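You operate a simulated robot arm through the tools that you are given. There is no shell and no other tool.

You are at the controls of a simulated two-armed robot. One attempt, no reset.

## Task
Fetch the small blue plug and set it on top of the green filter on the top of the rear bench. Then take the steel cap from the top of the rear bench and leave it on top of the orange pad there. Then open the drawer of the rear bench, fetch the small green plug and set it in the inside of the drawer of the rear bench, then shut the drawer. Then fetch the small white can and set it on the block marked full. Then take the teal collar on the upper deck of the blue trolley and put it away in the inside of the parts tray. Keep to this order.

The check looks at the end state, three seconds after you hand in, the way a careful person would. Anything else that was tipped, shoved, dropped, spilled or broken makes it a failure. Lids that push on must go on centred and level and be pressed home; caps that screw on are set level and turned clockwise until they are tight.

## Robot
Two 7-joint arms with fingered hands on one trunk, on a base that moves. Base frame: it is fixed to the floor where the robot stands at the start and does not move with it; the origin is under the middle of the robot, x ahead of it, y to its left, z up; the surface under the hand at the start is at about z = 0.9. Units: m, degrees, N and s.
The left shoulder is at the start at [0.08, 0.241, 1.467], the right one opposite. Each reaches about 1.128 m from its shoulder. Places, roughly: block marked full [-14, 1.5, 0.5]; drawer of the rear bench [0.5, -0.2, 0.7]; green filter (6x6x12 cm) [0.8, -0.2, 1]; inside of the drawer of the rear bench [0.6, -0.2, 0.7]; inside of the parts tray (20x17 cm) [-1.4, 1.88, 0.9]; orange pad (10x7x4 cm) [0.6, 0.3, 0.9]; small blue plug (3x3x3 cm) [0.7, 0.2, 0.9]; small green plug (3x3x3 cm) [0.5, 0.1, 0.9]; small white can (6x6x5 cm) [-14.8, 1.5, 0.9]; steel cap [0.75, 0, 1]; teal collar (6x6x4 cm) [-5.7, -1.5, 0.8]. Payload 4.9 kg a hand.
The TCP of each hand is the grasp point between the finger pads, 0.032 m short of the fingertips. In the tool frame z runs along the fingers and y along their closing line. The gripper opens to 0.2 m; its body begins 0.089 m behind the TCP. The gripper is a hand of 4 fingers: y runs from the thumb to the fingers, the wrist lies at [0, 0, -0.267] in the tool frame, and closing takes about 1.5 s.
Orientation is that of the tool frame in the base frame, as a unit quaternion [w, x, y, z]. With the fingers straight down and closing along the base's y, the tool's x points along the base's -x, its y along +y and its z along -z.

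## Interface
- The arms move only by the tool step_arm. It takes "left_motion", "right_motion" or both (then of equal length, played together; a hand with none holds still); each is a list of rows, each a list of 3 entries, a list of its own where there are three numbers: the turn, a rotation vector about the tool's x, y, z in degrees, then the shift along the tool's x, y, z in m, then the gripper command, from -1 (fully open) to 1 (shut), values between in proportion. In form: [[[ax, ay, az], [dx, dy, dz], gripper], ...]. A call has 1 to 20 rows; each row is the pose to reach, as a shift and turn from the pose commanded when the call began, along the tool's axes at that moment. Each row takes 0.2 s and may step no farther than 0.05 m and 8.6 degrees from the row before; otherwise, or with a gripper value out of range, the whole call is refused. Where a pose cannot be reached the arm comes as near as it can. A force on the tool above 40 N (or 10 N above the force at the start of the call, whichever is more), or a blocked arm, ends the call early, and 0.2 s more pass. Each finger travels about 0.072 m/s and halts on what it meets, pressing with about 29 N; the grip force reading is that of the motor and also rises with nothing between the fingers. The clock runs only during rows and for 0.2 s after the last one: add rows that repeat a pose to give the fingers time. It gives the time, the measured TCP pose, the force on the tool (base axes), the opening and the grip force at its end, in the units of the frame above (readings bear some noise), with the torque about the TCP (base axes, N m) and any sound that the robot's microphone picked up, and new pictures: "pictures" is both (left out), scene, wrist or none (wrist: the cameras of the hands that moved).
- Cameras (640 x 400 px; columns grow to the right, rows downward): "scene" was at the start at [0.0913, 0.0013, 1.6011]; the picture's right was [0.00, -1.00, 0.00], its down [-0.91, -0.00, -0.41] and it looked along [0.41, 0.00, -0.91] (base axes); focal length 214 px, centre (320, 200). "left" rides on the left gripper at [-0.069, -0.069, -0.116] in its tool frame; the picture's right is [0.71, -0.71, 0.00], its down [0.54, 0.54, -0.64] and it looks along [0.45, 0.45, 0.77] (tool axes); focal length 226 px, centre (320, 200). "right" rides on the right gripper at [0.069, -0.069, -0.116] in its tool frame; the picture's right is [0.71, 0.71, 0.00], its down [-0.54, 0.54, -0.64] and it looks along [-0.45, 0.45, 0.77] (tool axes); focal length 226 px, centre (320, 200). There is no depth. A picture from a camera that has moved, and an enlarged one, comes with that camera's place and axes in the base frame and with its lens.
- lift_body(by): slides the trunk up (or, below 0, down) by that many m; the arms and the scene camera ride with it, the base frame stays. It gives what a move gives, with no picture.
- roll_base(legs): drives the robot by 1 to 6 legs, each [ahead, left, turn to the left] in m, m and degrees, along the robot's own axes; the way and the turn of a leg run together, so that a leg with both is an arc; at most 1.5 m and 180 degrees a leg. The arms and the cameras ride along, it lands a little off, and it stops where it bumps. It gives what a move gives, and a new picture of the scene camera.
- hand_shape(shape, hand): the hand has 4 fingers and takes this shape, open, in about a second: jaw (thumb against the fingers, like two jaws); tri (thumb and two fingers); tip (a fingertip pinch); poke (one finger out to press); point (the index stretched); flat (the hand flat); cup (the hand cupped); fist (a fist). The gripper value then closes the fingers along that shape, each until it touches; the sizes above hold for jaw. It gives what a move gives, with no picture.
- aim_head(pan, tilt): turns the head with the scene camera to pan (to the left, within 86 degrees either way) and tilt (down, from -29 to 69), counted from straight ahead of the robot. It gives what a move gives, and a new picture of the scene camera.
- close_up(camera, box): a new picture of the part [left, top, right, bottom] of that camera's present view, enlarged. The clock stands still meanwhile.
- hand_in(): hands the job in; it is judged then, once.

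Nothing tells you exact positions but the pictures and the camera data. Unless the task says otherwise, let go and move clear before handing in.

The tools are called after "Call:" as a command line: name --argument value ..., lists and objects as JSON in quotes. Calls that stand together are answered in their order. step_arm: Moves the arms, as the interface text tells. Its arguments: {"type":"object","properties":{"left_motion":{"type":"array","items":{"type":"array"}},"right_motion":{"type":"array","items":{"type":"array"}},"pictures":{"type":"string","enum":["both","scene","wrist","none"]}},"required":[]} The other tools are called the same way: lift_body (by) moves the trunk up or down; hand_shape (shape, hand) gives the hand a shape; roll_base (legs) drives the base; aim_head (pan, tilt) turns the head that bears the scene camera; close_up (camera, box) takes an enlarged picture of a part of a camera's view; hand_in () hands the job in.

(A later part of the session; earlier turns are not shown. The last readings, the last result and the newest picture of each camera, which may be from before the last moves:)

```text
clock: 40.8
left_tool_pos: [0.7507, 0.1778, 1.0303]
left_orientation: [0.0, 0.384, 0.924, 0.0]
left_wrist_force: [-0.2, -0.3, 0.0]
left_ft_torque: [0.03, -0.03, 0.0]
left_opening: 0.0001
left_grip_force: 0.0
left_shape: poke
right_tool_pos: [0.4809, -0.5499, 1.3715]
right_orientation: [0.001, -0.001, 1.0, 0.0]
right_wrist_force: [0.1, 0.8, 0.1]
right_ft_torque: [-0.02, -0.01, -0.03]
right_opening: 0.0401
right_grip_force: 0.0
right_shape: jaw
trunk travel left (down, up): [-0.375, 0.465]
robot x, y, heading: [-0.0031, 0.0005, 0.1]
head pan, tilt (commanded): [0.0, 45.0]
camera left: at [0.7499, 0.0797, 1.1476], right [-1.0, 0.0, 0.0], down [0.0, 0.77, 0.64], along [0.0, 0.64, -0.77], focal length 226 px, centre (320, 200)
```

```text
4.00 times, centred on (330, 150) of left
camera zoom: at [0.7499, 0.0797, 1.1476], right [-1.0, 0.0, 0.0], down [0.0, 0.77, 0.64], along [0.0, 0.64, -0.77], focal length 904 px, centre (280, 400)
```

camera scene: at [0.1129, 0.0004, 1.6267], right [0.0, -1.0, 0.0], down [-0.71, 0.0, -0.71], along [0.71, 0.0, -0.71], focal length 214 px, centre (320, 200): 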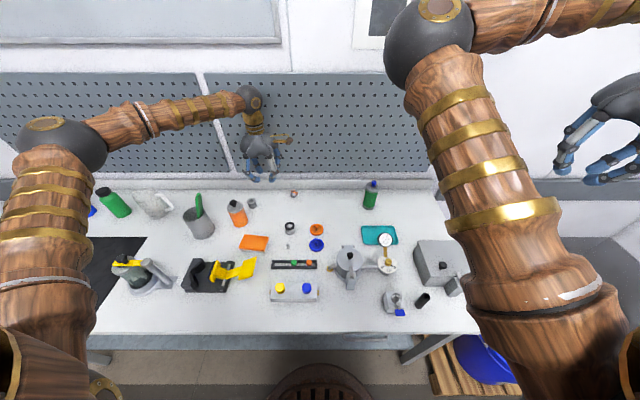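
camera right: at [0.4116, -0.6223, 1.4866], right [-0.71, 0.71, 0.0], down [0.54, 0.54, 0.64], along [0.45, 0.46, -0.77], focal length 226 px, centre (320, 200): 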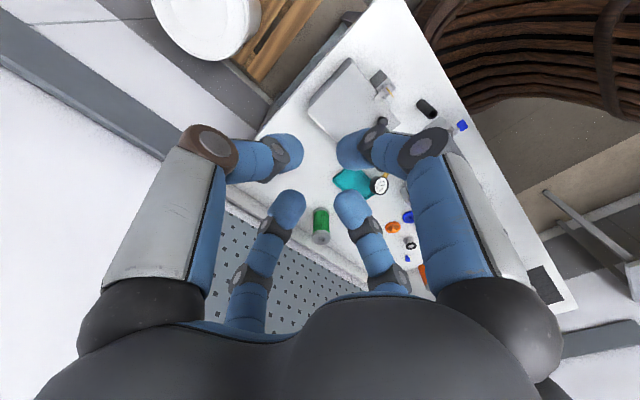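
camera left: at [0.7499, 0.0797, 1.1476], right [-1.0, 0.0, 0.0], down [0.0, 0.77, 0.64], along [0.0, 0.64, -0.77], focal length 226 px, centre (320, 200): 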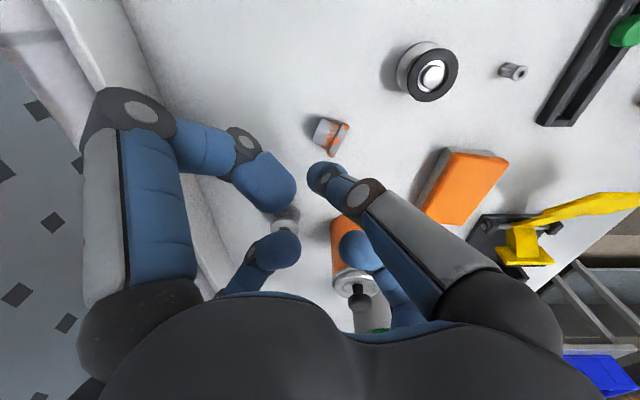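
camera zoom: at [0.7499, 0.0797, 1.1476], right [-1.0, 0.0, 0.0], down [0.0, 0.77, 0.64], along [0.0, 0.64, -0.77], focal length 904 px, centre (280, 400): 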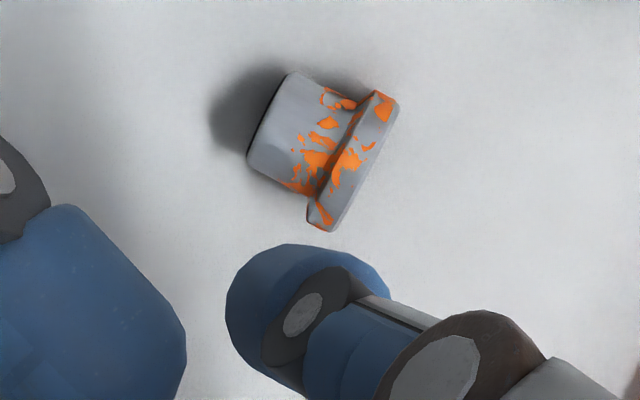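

Geometry is consistent. I'll descend so the fingertip hovers just above the cap's body behind the flange rim, then check before pushing.

Call:
step_arm --left_motion '[[[0, 0, 0], [-0.003, 0.0022, 0.02], -1], [[0, 0, 0], [-0.003, 0.0022, 0.04], -1], [[0, 0, 0], [-0.003, 0.0022, 0.053], -1], [[0, 0, 0], [-0.003, 0.0022, 0.0605], -1], [[0, 0, 0], [-0.003, 0.0022, 0.0605], -1]]' --pictures "none"

Call:
close_up --camera "scene" --box '[265, 195, 297, 219]'

Call:
close_up --camera "left" --box '[280, 120, 380, 200]'

```text
clock: 42.0
left_tool_pos: [0.7559, 0.1771, 0.9686]
left_orientation: [-0.001, 0.383, 0.924, -0.001]
left_wrist_force: [0.0, 0.6, -0.4]
left_ft_torque: [-0.01, 0.01, 0.02]
left_opening: 0.0
left_grip_force: 0.0
left_shape: poke
right_tool_pos: [0.4811, -0.5503, 1.372]
right_orientation: [0.0, -0.001, 1.0, 0.001]
right_wrist_force: [0.3, 0.1, 0.5]
right_ft_torque: [0.02, 0.01, 0.0]
right_opening: 0.0399
right_grip_force: 0.1
right_shape: jaw
trunk travel left (down, up): [-0.375, 0.465]
robot x, y, heading: [-0.0003, 0.0033, -0.2]
head pan, tilt (commanded): [0.0, 45.0]
```

```text
16.00 times, centred on (281, 207) of scene
camera zoom: at [0.1126, 0.0011, 1.6267], right [0.0, -1.0, 0.0], down [-0.71, 0.0, -0.71], along [0.71, 0.0, -0.71], focal length 3432 px, centre (944, 88)
```

zoom: 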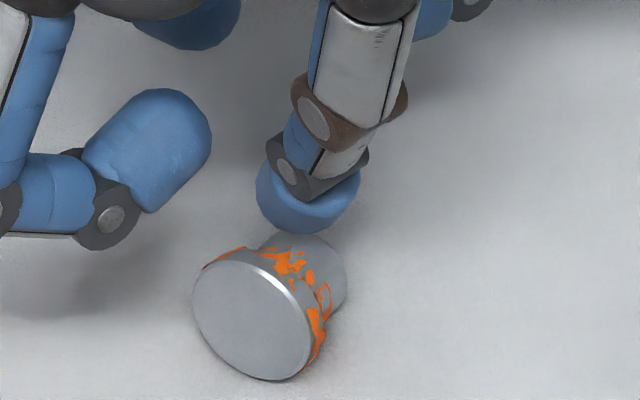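

```text
5.00 times, centred on (330, 160) of left
camera zoom: at [0.7542, 0.0791, 1.087], right [-1.0, 0.0, 0.0], down [0.0, 0.77, 0.64], along [0.0, 0.64, -0.77], focal length 1130 px, centre (270, 400)
```

zoom: 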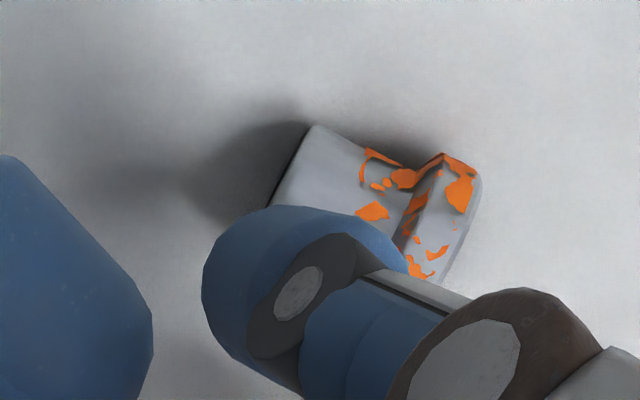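

The finger is lined up behind the flange within about 2 mm. I'll push slowly along the cap's axis with a slight rise and look part way.

Call:
step_arm --left_motion '[[[0, 0, 0], [0.0043, -0.0027, 0], -1], [[0, 0, 0], [0.0074, -0.0039, -0.0011], -1], [[0, 0, 0], [0.0104, -0.0051, -0.0022], -1], [[0, 0, 0], [0.0134, -0.0063, -0.0033], -1], [[0, 0, 0], [0.0164, -0.0075, -0.0043], -1], [[0, 0, 0], [0.0203, -0.009, -0.0054], -1]]' --pictures "none"

Call:
close_up --camera "scene" --box '[265, 195, 297, 219]'

Call:
close_up --camera "left" --box '[280, 120, 380, 200]'

```text
clock: 43.4
left_tool_pos: [0.734, 0.1867, 0.9749]
left_orientation: [0.0, 0.383, 0.924, 0.0]
left_wrist_force: [0.6, -1.0, 0.2]
left_ft_torque: [-0.01, 0.0, 0.0]
left_opening: 0.0002
left_grip_force: 0.0
left_shape: poke
right_tool_pos: [0.4801, -0.5508, 1.3723]
right_orientation: [0.0, 0.0, 1.0, 0.001]
right_wrist_force: [-0.6, 0.0, 0.4]
right_ft_torque: [-0.03, -0.02, 0.0]
right_opening: 0.0403
right_grip_force: 0.0
right_shape: jaw
trunk travel left (down, up): [-0.375, 0.465]
robot x, y, heading: [-0.0013, 0.0027, -0.1]
head pan, tilt (commanded): [0.0, 45.0]
```

```text
16.00 times, centred on (281, 207) of scene
camera zoom: at [0.1125, 0.0011, 1.6267], right [0.0, -1.0, 0.0], down [-0.71, 0.0, -0.71], along [0.71, 0.0, -0.71], focal length 3432 px, centre (944, 88)
```

zoom: 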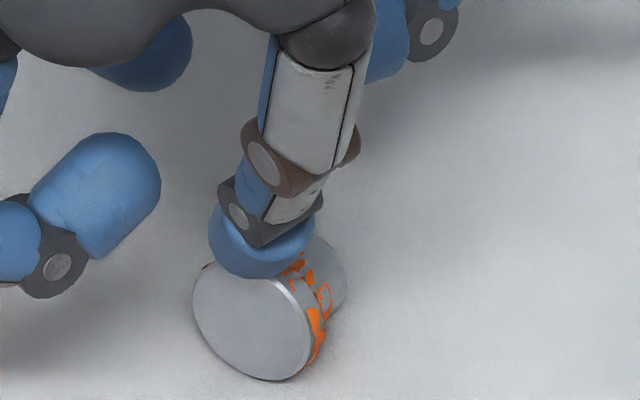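

```text
5.00 times, centred on (330, 160) of left
camera zoom: at [0.7328, 0.0879, 1.0927], right [-1.0, 0.0, 0.0], down [0.0, 0.77, 0.64], along [0.0, 0.64, -0.77], focal length 1130 px, centre (270, 400)
```

zoom: 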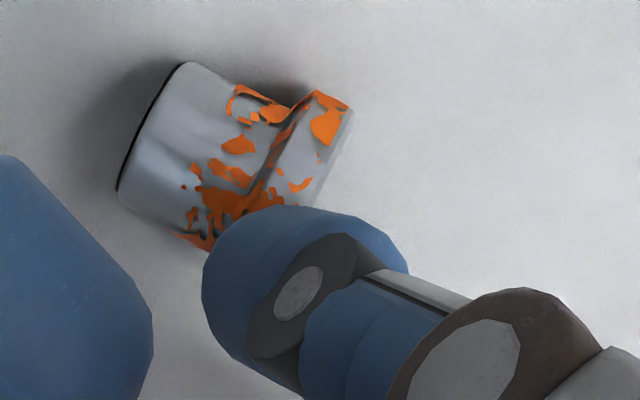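

The finger rode over the rim without touching. I'll go back and start about 4.5 mm lower so the tip seats in the notch behind the flange.

Call:
step_arm --left_motion '[[[0, 0, 0], [0, 0, -0.01], -1], [[0, 0, 0], [-0.0203, 0.009, -0.01], -1], [[0, 0, 0], [-0.0203, 0.009, 0.0], -1], [[0, 0, 0], [-0.0203, 0.009, 0.006], -1], [[0, 0, 0], [-0.0193, 0.0085, 0.0099], -1], [[0, 0, 0], [-0.0193, 0.0085, 0.0099], -1]]' --pictures "none"

Call:
close_up --camera "scene" --box '[265, 195, 297, 219]'

```text
clock: 44.8
left_tool_pos: [0.7538, 0.1783, 0.9643]
left_orientation: [0.0, 0.382, 0.924, 0.001]
left_wrist_force: [-0.1, 0.2, 0.0]
left_ft_torque: [0.0, 0.0, -0.02]
left_opening: 0.0
left_grip_force: 0.2
left_shape: poke
right_tool_pos: [0.4812, -0.5511, 1.3719]
right_orientation: [0.0, 0.0, 1.0, 0.0]
right_wrist_force: [0.2, 0.1, 0.7]
right_ft_torque: [-0.01, 0.0, -0.02]
right_opening: 0.0399
right_grip_force: 0.1
right_shape: jaw
trunk travel left (down, up): [-0.375, 0.465]
robot x, y, heading: [-0.0023, -0.0018, -0.1]
head pan, tilt (commanded): [0.0, 45.0]
```

```text
16.00 times, centred on (281, 207) of scene
camera zoom: at [0.1128, 0.0012, 1.6267], right [0.0, -1.0, 0.0], down [-0.71, 0.0, -0.71], along [0.71, 0.0, -0.71], focal length 3432 px, centre (944, 88)
```

zoom: 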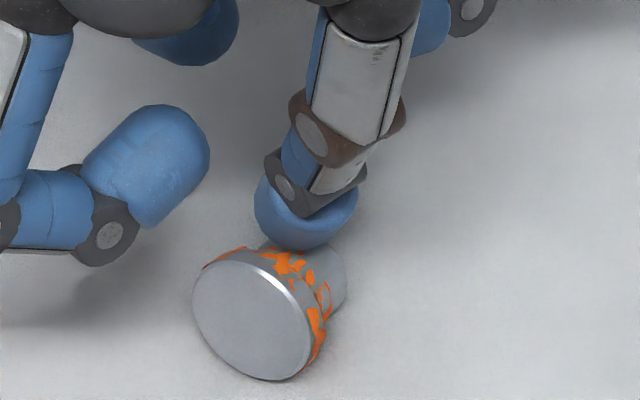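

Call:
step_arm --left_motion '[[[0, 0, 0], [0.0037, -0.0015, 0], -1], [[0, 0, 0], [0.0065, -0.0025, -0.0006], -1], [[0, 0, 0], [0.0098, -0.0038, -0.0015], -1], [[0, 0, 0], [0.013, -0.0051, -0.0025], -1], [[0, 0, 0], [0.0158, -0.0062, -0.0035], -1], [[0, 0, 0], [0.0197, -0.0077, -0.0047], -1]]' --pictures "none"

Call:
close_up --camera "scene" --box '[265, 195, 297, 219]'

Call:
close_up --camera "left" --box '[280, 120, 380, 200]'

```text
clock: 46.2
left_tool_pos: [0.7341, 0.1875, 0.9697]
left_orientation: [0.0, 0.382, 0.924, 0.0]
left_wrist_force: [0.4, 0.5, 0.5]
left_ft_torque: [-0.02, -0.01, 0.02]
left_opening: 0.0002
left_grip_force: 0.1
left_shape: poke
right_tool_pos: [0.481, -0.5517, 1.3722]
right_orientation: [0.0, 0.0, 1.0, 0.0]
right_wrist_force: [0.2, -0.3, -0.1]
right_ft_torque: [0.01, -0.03, 0.01]
right_opening: 0.0403
right_grip_force: 0.0
right_shape: jaw
trunk travel left (down, up): [-0.375, 0.465]
robot x, y, heading: [-0.002, -0.0, -0.0]
head pan, tilt (commanded): [0.0, 45.0]
```

```text
16.00 times, centred on (281, 207) of scene
camera zoom: at [0.1125, 0.0011, 1.6267], right [0.0, -1.0, 0.0], down [-0.71, 0.0, -0.71], along [0.71, 0.0, -0.71], focal length 3432 px, centre (944, 88)
```

zoom: 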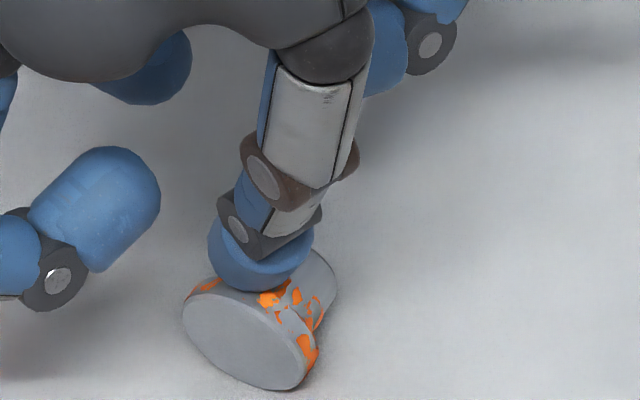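

```text
5.00 times, centred on (330, 160) of left
camera zoom: at [0.7332, 0.0889, 1.0874], right [-1.0, 0.0, 0.0], down [0.0, 0.77, 0.64], along [0.0, 0.64, -0.77], focal length 1130 px, centre (270, 400)
```

zoom: 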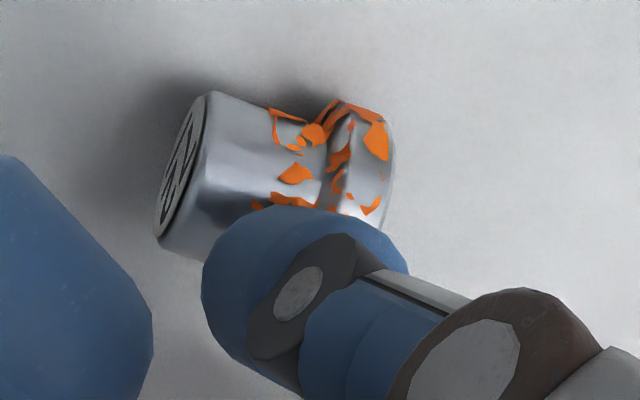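

It's tipping up as hoped. I'll continue the push along the arc.

Call:
step_arm --left_motion '[[[0, 0, 0], [0.0025, -0.001, -0.0006], -1], [[0, 0, 0], [0.0047, -0.0018, -0.0012], -1], [[0, 0, 0], [0.007, -0.0027, -0.0015], -1], [[0, 0, 0], [0.0091, -0.0036, -0.0018], -1], [[0, 0, 0], [0.0115, -0.0045, -0.0018], -1], [[0, 0, 0], [0.0138, -0.0054, -0.0018], -1], [[0, 0, 0], [0.0138, -0.0054, -0.0018], -1]]' --pictures "none"

Call:
close_up --camera "scene" --box '[265, 195, 297, 219]'

Call:
close_up --camera "left" --box '[280, 120, 380, 200]'

```text
clock: 47.8
left_tool_pos: [0.7199, 0.1915, 0.9713]
left_orientation: [0.0, 0.383, 0.924, 0.0]
left_wrist_force: [0.0, -1.1, -0.2]
left_ft_torque: [0.01, -0.02, 0.03]
left_opening: 0.0001
left_grip_force: 0.2
left_shape: poke
right_tool_pos: [0.4814, -0.5505, 1.3723]
right_orientation: [0.0, 0.0, 1.0, 0.0]
right_wrist_force: [0.0, 0.9, -0.5]
right_ft_torque: [0.01, -0.03, 0.0]
right_opening: 0.0406
right_grip_force: 0.0
right_shape: jaw
trunk travel left (down, up): [-0.375, 0.465]
robot x, y, heading: [0.0003, 0.0022, -0.1]
head pan, tilt (commanded): [0.0, 45.0]
```

```text
16.00 times, centred on (281, 207) of scene
camera zoom: at [0.1127, 0.001, 1.6267], right [0.0, -1.0, 0.0], down [-0.71, 0.0, -0.71], along [0.71, 0.0, -0.71], focal length 3432 px, centre (944, 88)
```

zoom: 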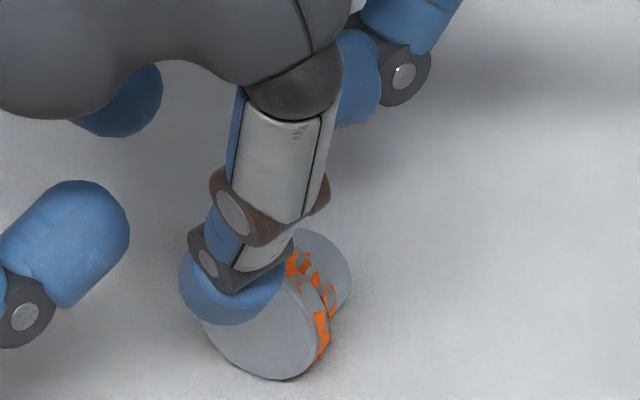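

```text
5.00 times, centred on (330, 160) of left
camera zoom: at [0.7196, 0.0942, 1.0891], right [-1.0, 0.0, 0.0], down [0.0, 0.77, 0.64], along [0.0, 0.64, -0.77], focal length 1130 px, centre (270, 400)
```

zoom: 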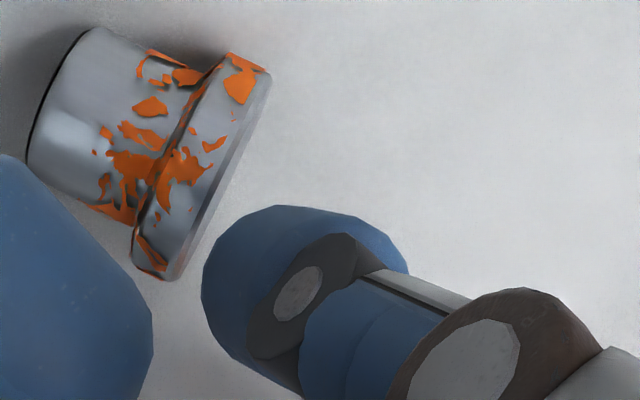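

The finger slipped over the rim at about 20° of tip and the cap lay back down. I'll raise, back off, and re-measure for a deeper seat.

Call:
step_arm --left_motion '[[[0, 0, 0], [0, 0, -0.015], -1], [[0, 0, 0], [-0.012, 0.005, -0.03], -1], [[0, 0, 0], [-0.025, 0.01, -0.045], -1], [[0, 0, 0], [-0.0345, 0.0135, -0.06], -1], [[0, 0, 0], [-0.0345, 0.0135, -0.06], -1]]' --pictures "none"

Call:
close_up --camera "left" --box '[300, 110, 360, 160]'

Call:
close_up --camera "scene" --box '[265, 195, 297, 219]'

```text
clock: 49.0
left_tool_pos: [0.7552, 0.1766, 1.0314]
left_orientation: [0.0, 0.382, 0.924, 0.0]
left_wrist_force: [0.5, -0.1, 0.4]
left_ft_torque: [-0.02, 0.01, -0.01]
left_opening: 0.0
left_grip_force: 0.1
left_shape: poke
right_tool_pos: [0.4817, -0.5509, 1.3714]
right_orientation: [0.0, 0.0, 1.0, 0.0]
right_wrist_force: [0.1, 0.4, 0.1]
right_ft_torque: [0.0, 0.0, -0.04]
right_opening: 0.0403
right_grip_force: 0.1
right_shape: jaw
trunk travel left (down, up): [-0.375, 0.465]
robot x, y, heading: [-0.0022, 0.0017, -0.2]
head pan, tilt (commanded): [0.0, 45.0]
```

```text
8.00 times, centred on (330, 135) of left
camera zoom: at [0.7537, 0.08, 1.1495], right [-1.0, 0.0, 0.0], down [0.0, 0.77, 0.64], along [0.0, 0.64, -0.77], focal length 1808 px, centre (240, 720)
```

zoom: 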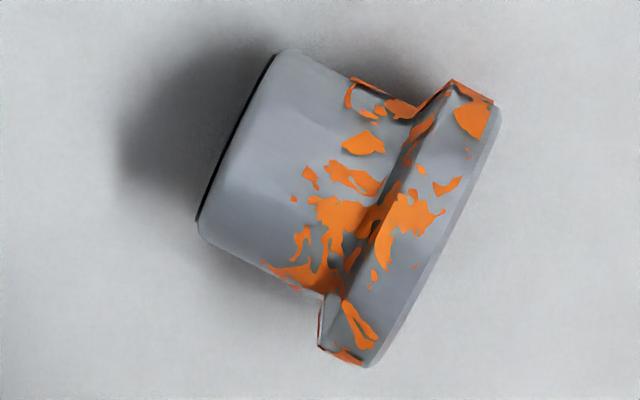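

```text
16.00 times, centred on (281, 207) of scene
camera zoom: at [0.1128, 0.0012, 1.6267], right [0.0, -1.0, 0.0], down [-0.71, 0.0, -0.71], along [0.71, 0.0, -0.71], focal length 3432 px, centre (944, 88)
```

zoom: 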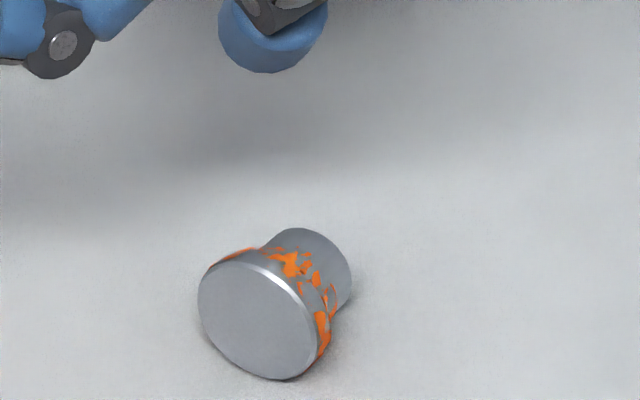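

The cap is back in the same spot. I'll retry slightly lower and 2 mm to the right, descending onto the notch and watching the force.

Call:
step_arm --left_motion '[[[0, 0, 0], [-0.0007, -0.0018, 0.03], -1], [[0, 0, 0], [-0.0007, -0.0018, 0.05], -1], [[0, 0, 0], [-0.0007, -0.0018, 0.063], -1], [[0, 0, 0], [-0.0007, -0.0018, 0.0685], -1], [[0, 0, 0], [-0.0007, -0.0018, 0.0685], -1]]' --pictures "none"

Call:
close_up --camera "scene" --box '[265, 195, 297, 219]'

```text
clock: 50.2
left_tool_pos: [0.7537, 0.1754, 0.9627]
left_orientation: [0.0, 0.383, 0.924, 0.0]
left_wrist_force: [-0.2, -0.6, -0.3]
left_ft_torque: [-0.01, 0.02, -0.02]
left_opening: 0.0002
left_grip_force: 0.1
left_shape: poke
right_tool_pos: [0.4817, -0.5507, 1.3715]
right_orientation: [0.0, 0.0, 1.0, 0.0]
right_wrist_force: [0.3, -0.2, -0.5]
right_ft_torque: [0.0, -0.01, 0.0]
right_opening: 0.0401
right_grip_force: 0.1
right_shape: jaw
trunk travel left (down, up): [-0.375, 0.465]
robot x, y, heading: [-0.0011, 0.0001, -0.2]
head pan, tilt (commanded): [0.0, 45.0]
```

```text
16.00 times, centred on (281, 207) of scene
camera zoom: at [0.1127, 0.001, 1.6267], right [0.0, -1.0, 0.0], down [-0.71, 0.0, -0.71], along [0.71, 0.0, -0.71], focal length 3432 px, centre (944, 88)
```

zoom: 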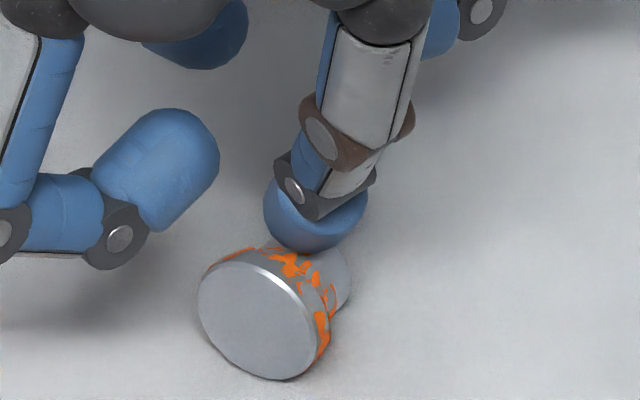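

Call:
step_arm --left_motion '[[[0, 0, 0], [0.0037, -0.0015, 0], -1], [[0, 0, 0], [0.0065, -0.0026, -0.0003], -1], [[0, 0, 0], [0.0097, -0.0039, -0.001], -1], [[0, 0, 0], [0.013, -0.0052, -0.002], -1], [[0, 0, 0], [0.0158, -0.0063, -0.003], -1], [[0, 0, 0], [0.0197, -0.0079, -0.004], -1], [[0, 0, 0], [0.0222, -0.0089, -0.0045], -1]]' --pictures "none"

Call:
close_up --camera "scene" --box '[265, 195, 297, 219]'

Call:
close_up --camera "left" --box '[280, 120, 380, 200]'

```text
clock: 51.8
left_tool_pos: [0.7323, 0.1849, 0.9683]
left_orientation: [0.0, 0.383, 0.924, 0.0]
left_wrist_force: [0.6, 0.3, 0.8]
left_ft_torque: [-0.01, -0.01, -0.03]
left_opening: 0.0001
left_grip_force: 0.1
left_shape: poke
right_tool_pos: [0.4806, -0.55, 1.3729]
right_orientation: [0.0, 0.0, 1.0, 0.0]
right_wrist_force: [0.0, -0.2, -0.7]
right_ft_torque: [0.0, 0.02, -0.02]
right_opening: 0.0402
right_grip_force: 0.0
right_shape: jaw
trunk travel left (down, up): [-0.375, 0.465]
robot x, y, heading: [-0.0005, -0.0002, 0.0]
head pan, tilt (commanded): [0.0, 45.0]
```

```text
16.00 times, centred on (281, 207) of scene
camera zoom: at [0.1126, 0.0011, 1.6267], right [0.0, -1.0, 0.0], down [-0.71, 0.0, -0.71], along [0.71, 0.0, -0.71], focal length 3432 px, centre (944, 88)
```

zoom: 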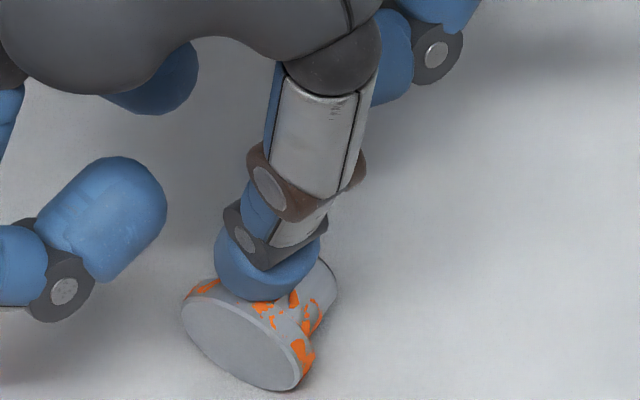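

```text
5.00 times, centred on (330, 160) of left
camera zoom: at [0.7312, 0.0873, 1.0855], right [-1.0, 0.0, 0.0], down [0.0, 0.77, 0.64], along [0.0, 0.64, -0.77], focal length 1130 px, centre (270, 400)
```

zoom: 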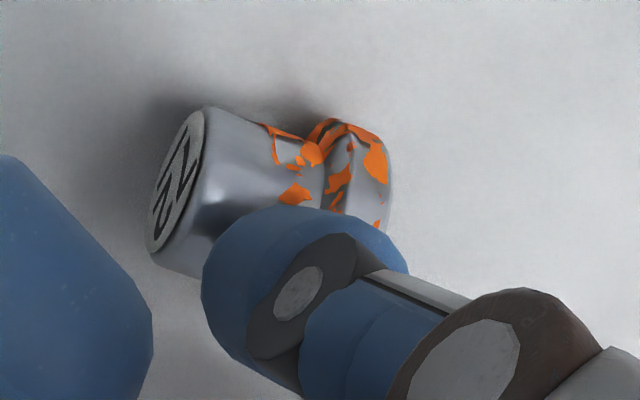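

Call:
step_arm --left_motion '[[[0, 0, 0], [0.0019, -0.001, 0.0], -1], [[0, 0, 0], [0.0037, -0.0019, 0.0], -1], [[0, 0, 0], [0.0056, -0.0028, 0.0], -1], [[0, 0, 0], [0.0075, -0.0037, 0.0], -1]]' --pictures "none"

Call:
close_up --camera "scene" --box '[265, 195, 297, 219]'

Call:
close_up --camera "left" --box '[280, 120, 380, 200]'

```text
clock: 52.8
left_tool_pos: [0.7239, 0.1882, 0.968]
left_orientation: [0.0, 0.382, 0.924, 0.0]
left_wrist_force: [1.0, -1.4, 4.2]
left_ft_torque: [-0.04, -0.01, -0.01]
left_opening: 0.0002
left_grip_force: 0.1
left_shape: poke
right_tool_pos: [0.4803, -0.5501, 1.3732]
right_orientation: [0.0, 0.0, 1.0, 0.0]
right_wrist_force: [-0.5, -0.3, -0.1]
right_ft_torque: [-0.01, 0.02, 0.0]
right_opening: 0.0401
right_grip_force: 0.0
right_shape: jaw
trunk travel left (down, up): [-0.375, 0.465]
robot x, y, heading: [0.0007, -0.0005, -0.0]
head pan, tilt (commanded): [0.0, 45.0]
```

```text
16.00 times, centred on (281, 207) of scene
camera zoom: at [0.1122, 0.0009, 1.6268], right [0.0, -1.0, 0.0], down [-0.71, 0.0, -0.71], along [0.71, 0.0, -0.71], focal length 3432 px, centre (944, 88)
```

zoom: 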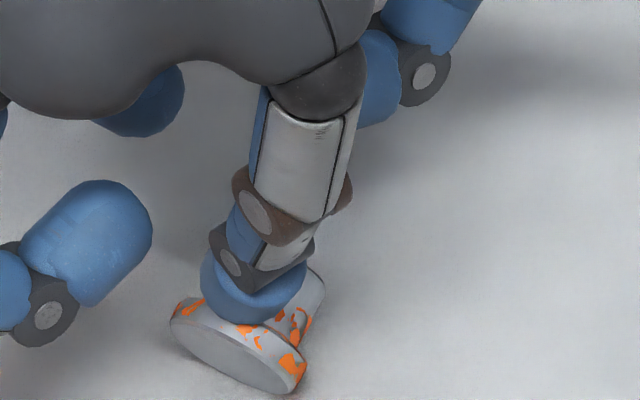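

```text
5.00 times, centred on (330, 160) of left
camera zoom: at [0.7229, 0.0895, 1.0858], right [-1.0, 0.0, 0.0], down [0.0, 0.77, 0.64], along [0.0, 0.64, -0.77], focal length 1130 px, centre (270, 400)
```

zoom: 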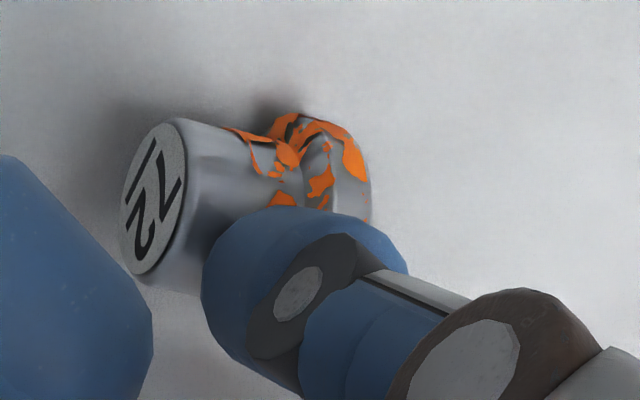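

It's around 40–45° now. A bit more push should bring it over.

Call:
step_arm --left_motion '[[[0, 0, 0], [0.0019, -0.0009, -0.0006], -1], [[0, 0, 0], [0.0037, -0.0018, -0.001], -1], [[0, 0, 0], [0.0056, -0.0027, -0.001], -1], [[0, 0, 0], [0.0075, -0.0036, -0.001], -1], [[0, 0, 0], [0.0095, -0.0045, -0.0008], -1]]' --pictures "none"

Call:
close_up --camera "scene" --box '[265, 195, 297, 219]'

Call:
close_up --camera "left" --box '[280, 120, 380, 200]'

```text
clock: 54.0
left_tool_pos: [0.7138, 0.192, 0.9678]
left_orientation: [0.0, 0.383, 0.924, 0.0]
left_wrist_force: [0.2, 0.3, 1.1]
left_ft_torque: [-0.03, -0.01, 0.01]
left_opening: 0.0
left_grip_force: 0.0
left_shape: poke
right_tool_pos: [0.48, -0.5504, 1.3725]
right_orientation: [0.0, 0.001, 1.0, 0.0]
right_wrist_force: [-0.2, 0.3, 0.2]
right_ft_torque: [0.05, 0.0, 0.02]
right_opening: 0.0403
right_grip_force: 0.0
right_shape: jaw
trunk travel left (down, up): [-0.375, 0.465]
robot x, y, heading: [0.0044, 0.0024, -0.1]
head pan, tilt (commanded): [0.0, 45.0]
```

```text
16.00 times, centred on (281, 207) of scene
camera zoom: at [0.1124, 0.001, 1.6267], right [0.0, -1.0, 0.0], down [-0.71, 0.0, -0.71], along [0.71, 0.0, -0.71], focal length 3432 px, centre (944, 88)
```

zoom: 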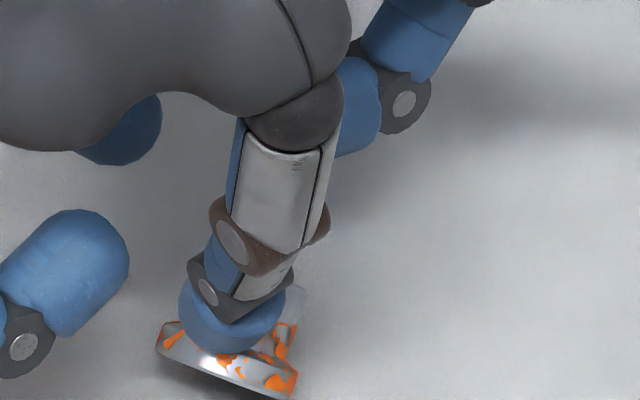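

```text
5.00 times, centred on (330, 160) of left
camera zoom: at [0.7128, 0.0938, 1.0856], right [-1.0, 0.0, 0.0], down [0.0, 0.77, 0.64], along [0.0, 0.64, -0.77], focal length 1130 px, centre (270, 400)
```

zoom: 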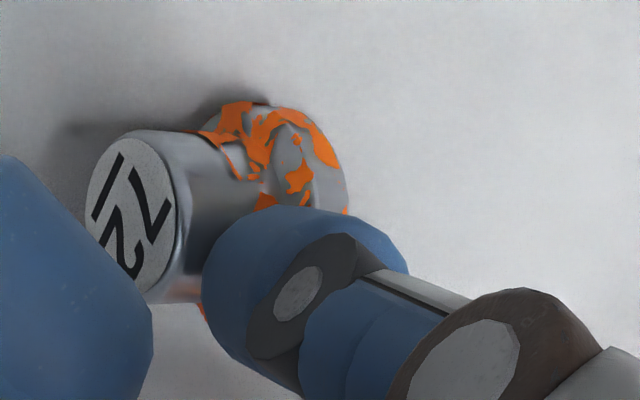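

It is nearly past balance, leaning on the finger's back. Moving the finger on forward will let the base settle flat.

Call:
step_arm --left_motion '[[[0, 0, 0], [0.0025, -0.0011, 0], -1], [[0, 0, 0], [0.005, -0.0022, 0], -1], [[0, 0, 0], [0.0075, -0.0033, 0], -1], [[0, 0, 0], [0.01, -0.0044, 0], -1]]' --pictures "none"

Call:
close_up --camera "scene" --box '[260, 200, 292, 224]'

Call:
close_up --camera "left" --box '[280, 120, 380, 200]'

```text
clock: 55.0
left_tool_pos: [0.7042, 0.1957, 0.9688]
left_orientation: [0.0, 0.383, 0.924, 0.0]
left_wrist_force: [0.7, 0.3, -0.4]
left_ft_torque: [0.0, 0.01, 0.01]
left_opening: 0.0001
left_grip_force: 0.0
left_shape: poke
right_tool_pos: [0.4802, -0.5499, 1.3719]
right_orientation: [0.0, 0.0, 1.0, 0.0]
right_wrist_force: [0.7, 0.1, -0.6]
right_ft_torque: [0.02, 0.02, 0.01]
right_opening: 0.0403
right_grip_force: 0.1
right_shape: jaw
trunk travel left (down, up): [-0.375, 0.465]
robot x, y, heading: [0.0004, 0.0019, -0.2]
head pan, tilt (commanded): [0.0, 45.0]
```

```text
16.00 times, centred on (276, 212) of scene
camera zoom: at [0.1126, 0.0012, 1.6267], right [0.0, -1.0, 0.0], down [-0.71, 0.0, -0.71], along [0.71, 0.0, -0.71], focal length 3432 px, centre (1024, 8)
```

zoom: 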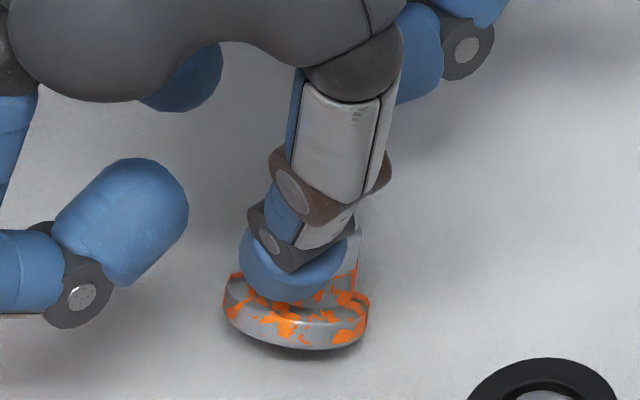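

```text
5.00 times, centred on (330, 160) of left
camera zoom: at [0.7028, 0.0972, 1.086], right [-1.0, 0.0, 0.0], down [0.0, 0.77, 0.64], along [0.0, 0.64, -0.77], focal length 1130 px, centre (270, 400)
```

zoom: 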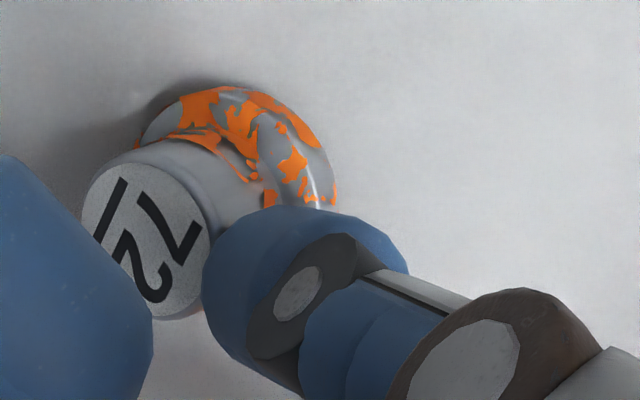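

Almost upright, resting against the finger. A little more forward and then straight up.

Call:
step_arm --left_motion '[[[0, 0, 0], [0.0025, -0.001, 0], -1], [[0, 0, 0], [0.005, -0.002, 0], -1], [[0, 0, 0], [0.0075, -0.003, 0], -1], [[0, 0, 0], [0.01, -0.004, -0.001], -1], [[0, 0, 0], [0.0125, -0.005, -0.002], -1], [[0, 0, 0], [0.0125, -0.005, -0.002], -1]]' --pictures "none"

Call:
close_up --camera "scene" --box '[260, 200, 292, 224]'

Call:
close_up --camera "left" --box '[280, 120, 380, 200]'

```text
clock: 56.4
left_tool_pos: [0.6913, 0.2017, 0.9704]
left_orientation: [-0.001, 0.382, 0.924, 0.0]
left_wrist_force: [-0.7, -0.7, -0.2]
left_ft_torque: [-0.03, -0.04, -0.02]
left_opening: 0.0001
left_grip_force: 0.0
left_shape: poke
right_tool_pos: [0.48, -0.5491, 1.3702]
right_orientation: [0.0, 0.0, 1.0, 0.0]
right_wrist_force: [0.9, 0.2, 0.1]
right_ft_torque: [-0.01, 0.03, 0.0]
right_opening: 0.0401
right_grip_force: 0.0
right_shape: jaw
trunk travel left (down, up): [-0.375, 0.465]
robot x, y, heading: [0.0021, -0.0011, 0.1]
head pan, tilt (commanded): [0.0, 45.0]
```

```text
16.00 times, centred on (276, 212) of scene
camera zoom: at [0.1129, 0.001, 1.6267], right [0.0, -1.0, 0.0], down [-0.71, 0.0, -0.71], along [0.71, 0.0, -0.71], focal length 3432 px, centre (1024, 8)
```

zoom: 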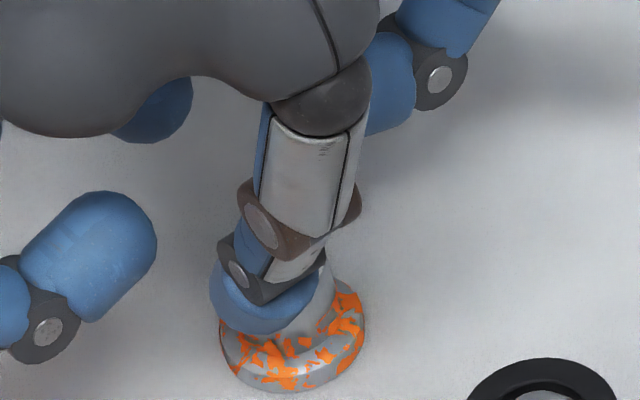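

```text
5.00 times, centred on (330, 160) of left
camera zoom: at [0.6903, 0.1025, 1.0877], right [-1.0, 0.0, 0.0], down [0.0, 0.77, 0.64], along [0.0, 0.64, -0.77], focal length 1130 px, centre (270, 400)
```

zoom: 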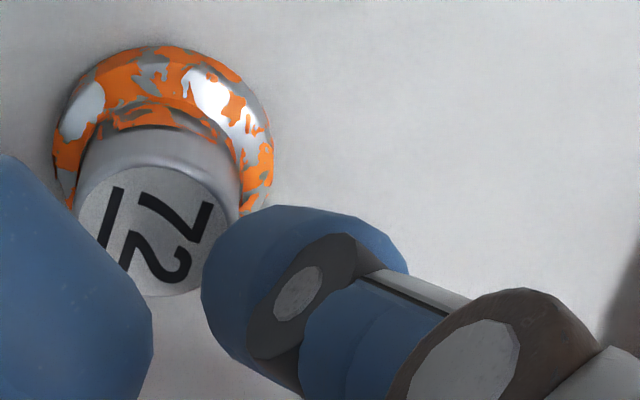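

The cap stands upright again. I'll draw the finger forward and up, change back to jaw, and re-grasp the body lower this time (TCP ≈ 0.945).

Call:
step_arm --left_motion '[[[0, 0, 0], [0.008, -0.003, -0.005], -1], [[0, 0, 0], [0.012, -0.005, -0.03], -1], [[0, 0, 0], [0.005, -0.002, -0.07], -1], [[0, 0, 0], [-0.01, 0.008, -0.11], -1], [[0, 0, 0], [-0.02, 0.012, -0.14], -1]]' --pictures "none"

Call:
hand_shape --shape "jaw" --hand "left"

Call:
step_arm --left_motion '[[[0, 0, 0], [0, 0, 0], 0], [[0, 0, 0], [0, 0, 0], 0.3], [[0, 0, 0], [0, 0, 0], 0.4], [[0, 0, 0], [0, 0, 0], 0.4], [[0, 0, 0], [0, 0, 0], 0.4], [[0, 0, 0], [0, 0, 0], 0.4]]' --pictures "wrist"

Call:
close_up --camera "scene" --box '[230, 185, 310, 235]'

Call:
close_up --camera "left" --box '[270, 80, 370, 160]'

```text
clock: 57.6
left_tool_pos: [0.7134, 0.1945, 1.1117]
left_orientation: [0.0, 0.383, 0.924, 0.0]
left_wrist_force: [0.8, 0.0, 0.1]
left_ft_torque: [0.02, 0.03, 0.01]
left_opening: 0.0001
left_grip_force: 0.0
left_shape: poke
right_tool_pos: [0.4798, -0.5502, 1.3725]
right_orientation: [0.0, -0.001, 1.0, 0.0]
right_wrist_force: [-0.4, 0.2, -0.9]
right_ft_torque: [0.03, -0.01, 0.0]
right_opening: 0.0403
right_grip_force: 0.0
right_shape: jaw
trunk travel left (down, up): [-0.375, 0.465]
robot x, y, heading: [0.0015, 0.0, -0.2]
head pan, tilt (commanded): [0.0, 45.0]
```

```text
clock: 58.5
left_tool_pos: [0.7128, 0.195, 1.111]
left_orientation: [0.0, 0.382, 0.924, 0.0]
left_wrist_force: [-0.4, 0.0, -0.1]
left_ft_torque: [-0.01, 0.0, -0.01]
left_opening: 0.2
left_grip_force: 0.0
left_shape: jaw
right_tool_pos: [0.4816, -0.55, 1.3718]
right_orientation: [0.0, 0.0, 1.0, 0.0]
right_wrist_force: [-0.1, -0.3, -1.2]
right_ft_torque: [0.01, 0.0, 0.03]
right_opening: 0.0403
right_grip_force: 0.1
right_shape: jaw
trunk travel left (down, up): [-0.375, 0.465]
robot x, y, heading: [0.0032, 0.0007, -0.1]
head pan, tilt (commanded): [0.0, 45.0]
```

```text
clock: 59.9
left_tool_pos: [0.7134, 0.1944, 1.1116]
left_orientation: [0.0, 0.382, 0.924, -0.001]
left_wrist_force: [0.1, -0.3, 0.4]
left_ft_torque: [-0.01, -0.04, 0.0]
left_opening: 0.0604
left_grip_force: 0.1
left_shape: jaw
right_tool_pos: [0.4802, -0.5505, 1.3721]
right_orientation: [-0.001, 0.0, 1.0, 0.001]
right_wrist_force: [0.5, -0.3, 0.7]
right_ft_torque: [0.02, -0.02, 0.02]
right_opening: 0.0403
right_grip_force: 0.1
right_shape: jaw
trunk travel left (down, up): [-0.375, 0.465]
robot x, y, heading: [0.0022, -0.0, -0.2]
head pan, tilt (commanded): [0.0, 45.0]
camera left: at [0.7122, 0.0971, 1.2292], right [-1.0, 0.0, 0.0], down [0.0, 0.77, 0.64], along [0.0, 0.64, -0.77], focal length 226 px, centre (320, 200)
```

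left: 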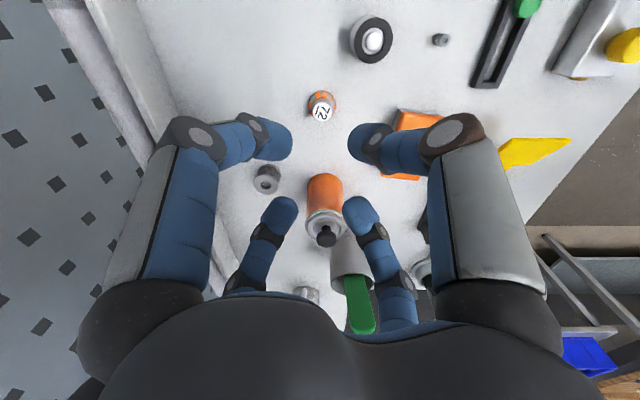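

```text
8.00 times, centred on (270, 210) of scene
camera zoom: at [0.1127, 0.001, 1.6267], right [0.0, -1.0, 0.0], down [-0.71, 0.0, -0.71], along [0.71, 0.0, -0.71], focal length 1716 px, centre (720, 120)
```

zoom: 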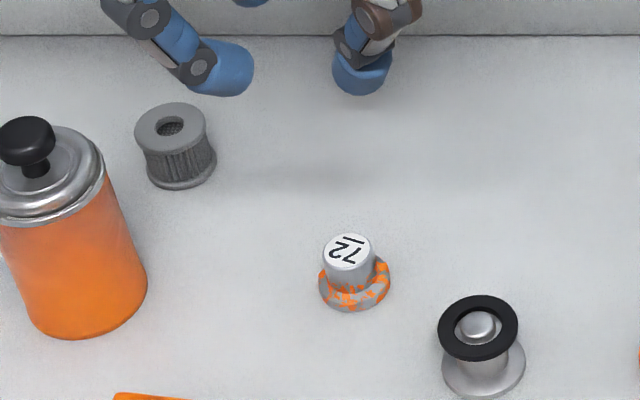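

```text
5.00 times, centred on (320, 120) of left
camera zoom: at [0.7122, 0.0971, 1.2292], right [-1.0, 0.0, 0.0], down [0.0, 0.77, 0.64], along [0.0, 0.64, -0.77], focal length 1130 px, centre (320, 600)
```

zoom: 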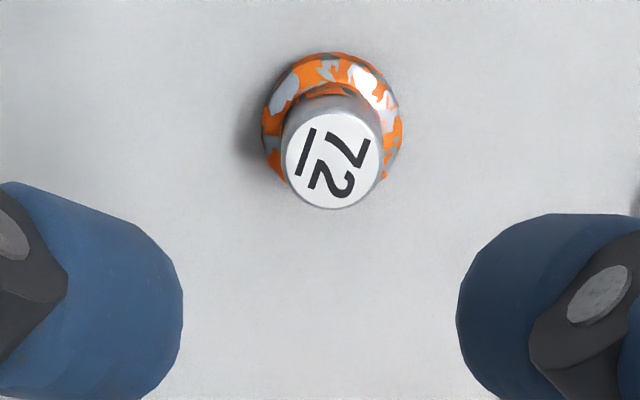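

The cap is upright at about [0.709, 0.197]. I'll centre on it and lower the open fingers around it.

Call:
step_arm --left_motion '[[[0, 0, 0], [0.0043, -0.0018, 0.03], 0.4], [[0, 0, 0], [0.0043, -0.0018, 0.07], 0.4], [[0, 0, 0], [0.0043, -0.0018, 0.11], 0.4], [[0, 0, 0], [0.0043, -0.0018, 0.14], 0.4], [[0, 0, 0], [0.0043, -0.0018, 0.158], 0.4], [[0, 0, 0], [0.0043, -0.0018, 0.166], 0.4], [[0, 0, 0], [0.0043, -0.0018, 0.166], 0.4]]' --pictures "none"

Call:
close_up --camera "left" --box '[240, 90, 400, 240]'

Call:
close_up --camera "scene" --box '[240, 185, 304, 235]'

```text
clock: 61.5
left_tool_pos: [0.7086, 0.1967, 0.9434]
left_orientation: [0.0, 0.382, 0.924, 0.0]
left_wrist_force: [-0.2, -0.8, 0.1]
left_ft_torque: [0.01, 0.04, -0.01]
left_opening: 0.0603
left_grip_force: 0.1
left_shape: jaw
right_tool_pos: [0.4813, -0.5499, 1.3712]
right_orientation: [0.0, -0.001, 1.0, 0.0]
right_wrist_force: [-0.2, 0.3, -0.4]
right_ft_torque: [-0.02, -0.01, -0.02]
right_opening: 0.0403
right_grip_force: 0.1
right_shape: jaw
trunk travel left (down, up): [-0.375, 0.465]
robot x, y, heading: [0.0004, 0.0024, -0.1]
head pan, tilt (commanded): [0.0, 45.0]
```

```text
2.67 times, centred on (320, 165) of left
camera zoom: at [0.7083, 0.0987, 1.0617], right [-1.0, 0.0, 0.0], down [0.0, 0.77, 0.64], along [0.0, 0.64, -0.77], focal length 603 px, centre (320, 293)
```

zoom: 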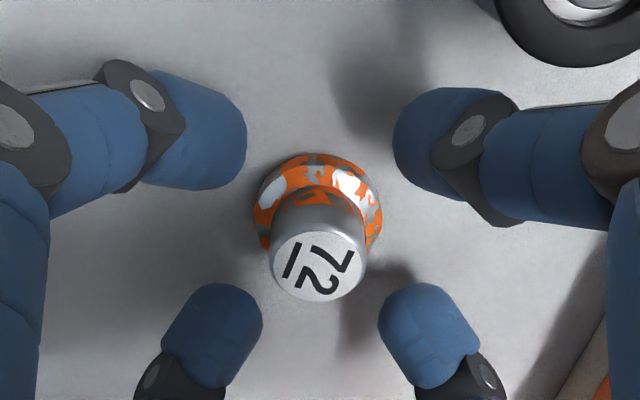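

```text
8.00 times, centred on (272, 210) of scene
camera zoom: at [0.1126, 0.001, 1.6267], right [0.0, -1.0, 0.0], down [-0.71, 0.0, -0.71], along [0.71, 0.0, -0.71], focal length 1716 px, centre (704, 120)
```

zoom: 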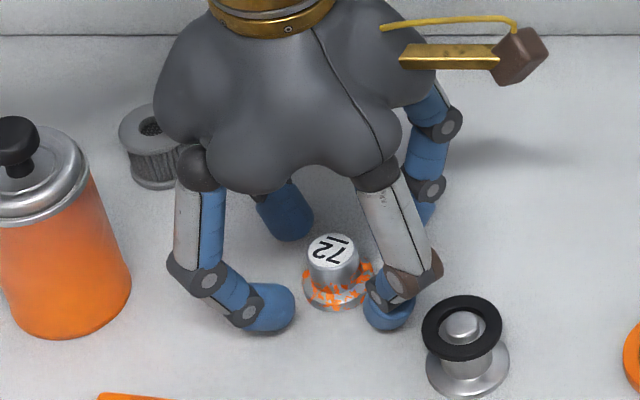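

Centred well. Closing on the body now.

Call:
step_arm --left_motion '[[[0, 0, 0], [0, 0, -0.001], 0.5], [[0, 0, 0], [0, 0, -0.001], 0.6], [[0, 0, 0], [0, 0, -0.001], 0.7], [[0, 0, 0], [0, 0, -0.001], 0.8], [[0, 0, 0], [0, 0, -0.001], 0.9], [[0, 0, 0], [0, 0, -0.001], 1.0], [[0, 0, 0], [0, 0, -0.001], 1.0], [[0, 0, 0], [0, 0, -0.001], 1.0]]' --pictures "none"

Call:
close_up --camera "left" --box '[240, 90, 400, 240]'

```text
clock: 63.3
left_tool_pos: [0.71, 0.1969, 0.9449]
left_orientation: [0.0, 0.382, 0.924, 0.0]
left_wrist_force: [0.3, -0.2, 0.1]
left_ft_torque: [-0.01, -0.04, 0.02]
left_opening: 0.0206
left_grip_force: 29.3
left_shape: jaw
right_tool_pos: [0.4822, -0.5504, 1.372]
right_orientation: [-0.001, -0.001, 1.0, -0.001]
right_wrist_force: [-0.6, 0.4, -0.5]
right_ft_torque: [0.02, 0.0, 0.01]
right_opening: 0.0399
right_grip_force: 0.1
right_shape: jaw
trunk travel left (down, up): [-0.375, 0.465]
robot x, y, heading: [-0.0004, -0.0048, 0.1]
head pan, tilt (commanded): [0.0, 45.0]
```

```text
2.67 times, centred on (320, 165) of left
camera zoom: at [0.7086, 0.0987, 1.0629], right [-1.0, 0.0, 0.0], down [0.0, 0.77, 0.64], along [0.0, 0.64, -0.77], focal length 603 px, centre (320, 293)
```

zoom: 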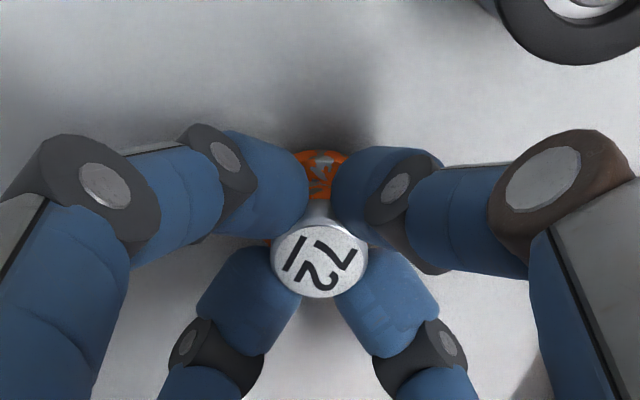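

This time the grip is sound: the label sits above the fingertips. I'll lift a little, verify, then carry it toward the orange pad.

Call:
step_arm --left_motion '[[[0, 0, 0], [0, 0, -0.01], 1.0], [[0, 0, 0], [0, 0, -0.03], 1.0], [[0, 0, 0], [0, 0, -0.06], 1.0], [[0, 0, 0], [0, 0, -0.1], 1.0], [[0, 0, 0], [0, 0, -0.12], 1.0]]' --pictures "wrist"

Call:
close_up --camera "left" --box '[240, 90, 400, 240]'

```text
clock: 64.5
left_tool_pos: [0.7104, 0.1958, 1.0655]
left_orientation: [-0.001, 0.383, 0.924, 0.001]
left_wrist_force: [0.5, 0.0, -1.8]
left_ft_torque: [0.0, -0.02, -0.02]
left_opening: 0.0204
left_grip_force: 28.9
left_shape: jaw
right_tool_pos: [0.4806, -0.5509, 1.3723]
right_orientation: [0.0, 0.001, 1.0, 0.001]
right_wrist_force: [0.4, 0.3, 0.0]
right_ft_torque: [0.0, -0.02, 0.0]
right_opening: 0.0401
right_grip_force: 0.1
right_shape: jaw
trunk travel left (down, up): [-0.375, 0.465]
robot x, y, heading: [0.0016, 0.0008, 0.0]
head pan, tilt (commanded): [0.0, 45.0]
camera left: at [0.7093, 0.0989, 1.1835], right [-1.0, 0.0, 0.0], down [0.0, 0.77, 0.64], along [0.0, 0.64, -0.77], focal length 226 px, centre (320, 200)
```

left: 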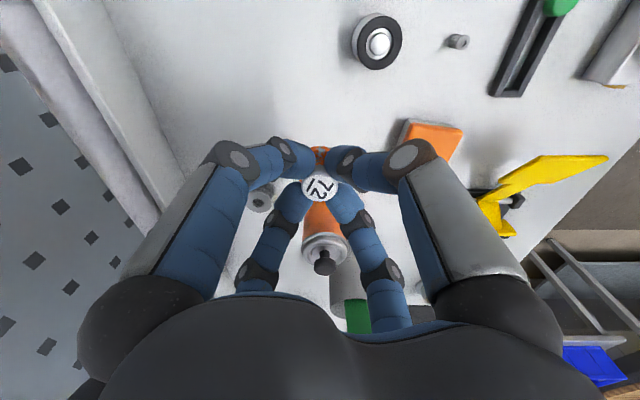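

```text
2.67 times, centred on (320, 165) of left
camera zoom: at [0.7093, 0.0989, 1.1835], right [-1.0, 0.0, 0.0], down [0.0, 0.77, 0.64], along [0.0, 0.64, -0.77], focal length 603 px, centre (320, 293)
```

zoom: 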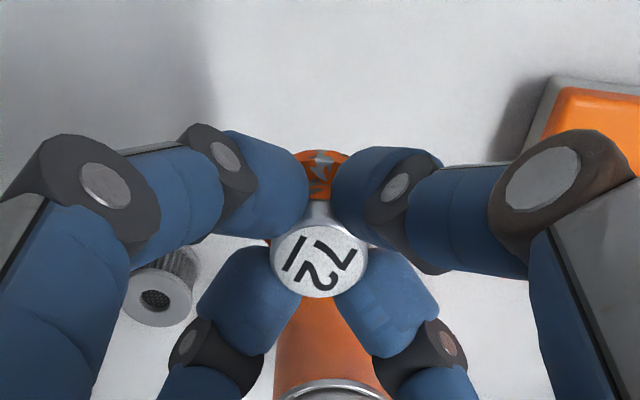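

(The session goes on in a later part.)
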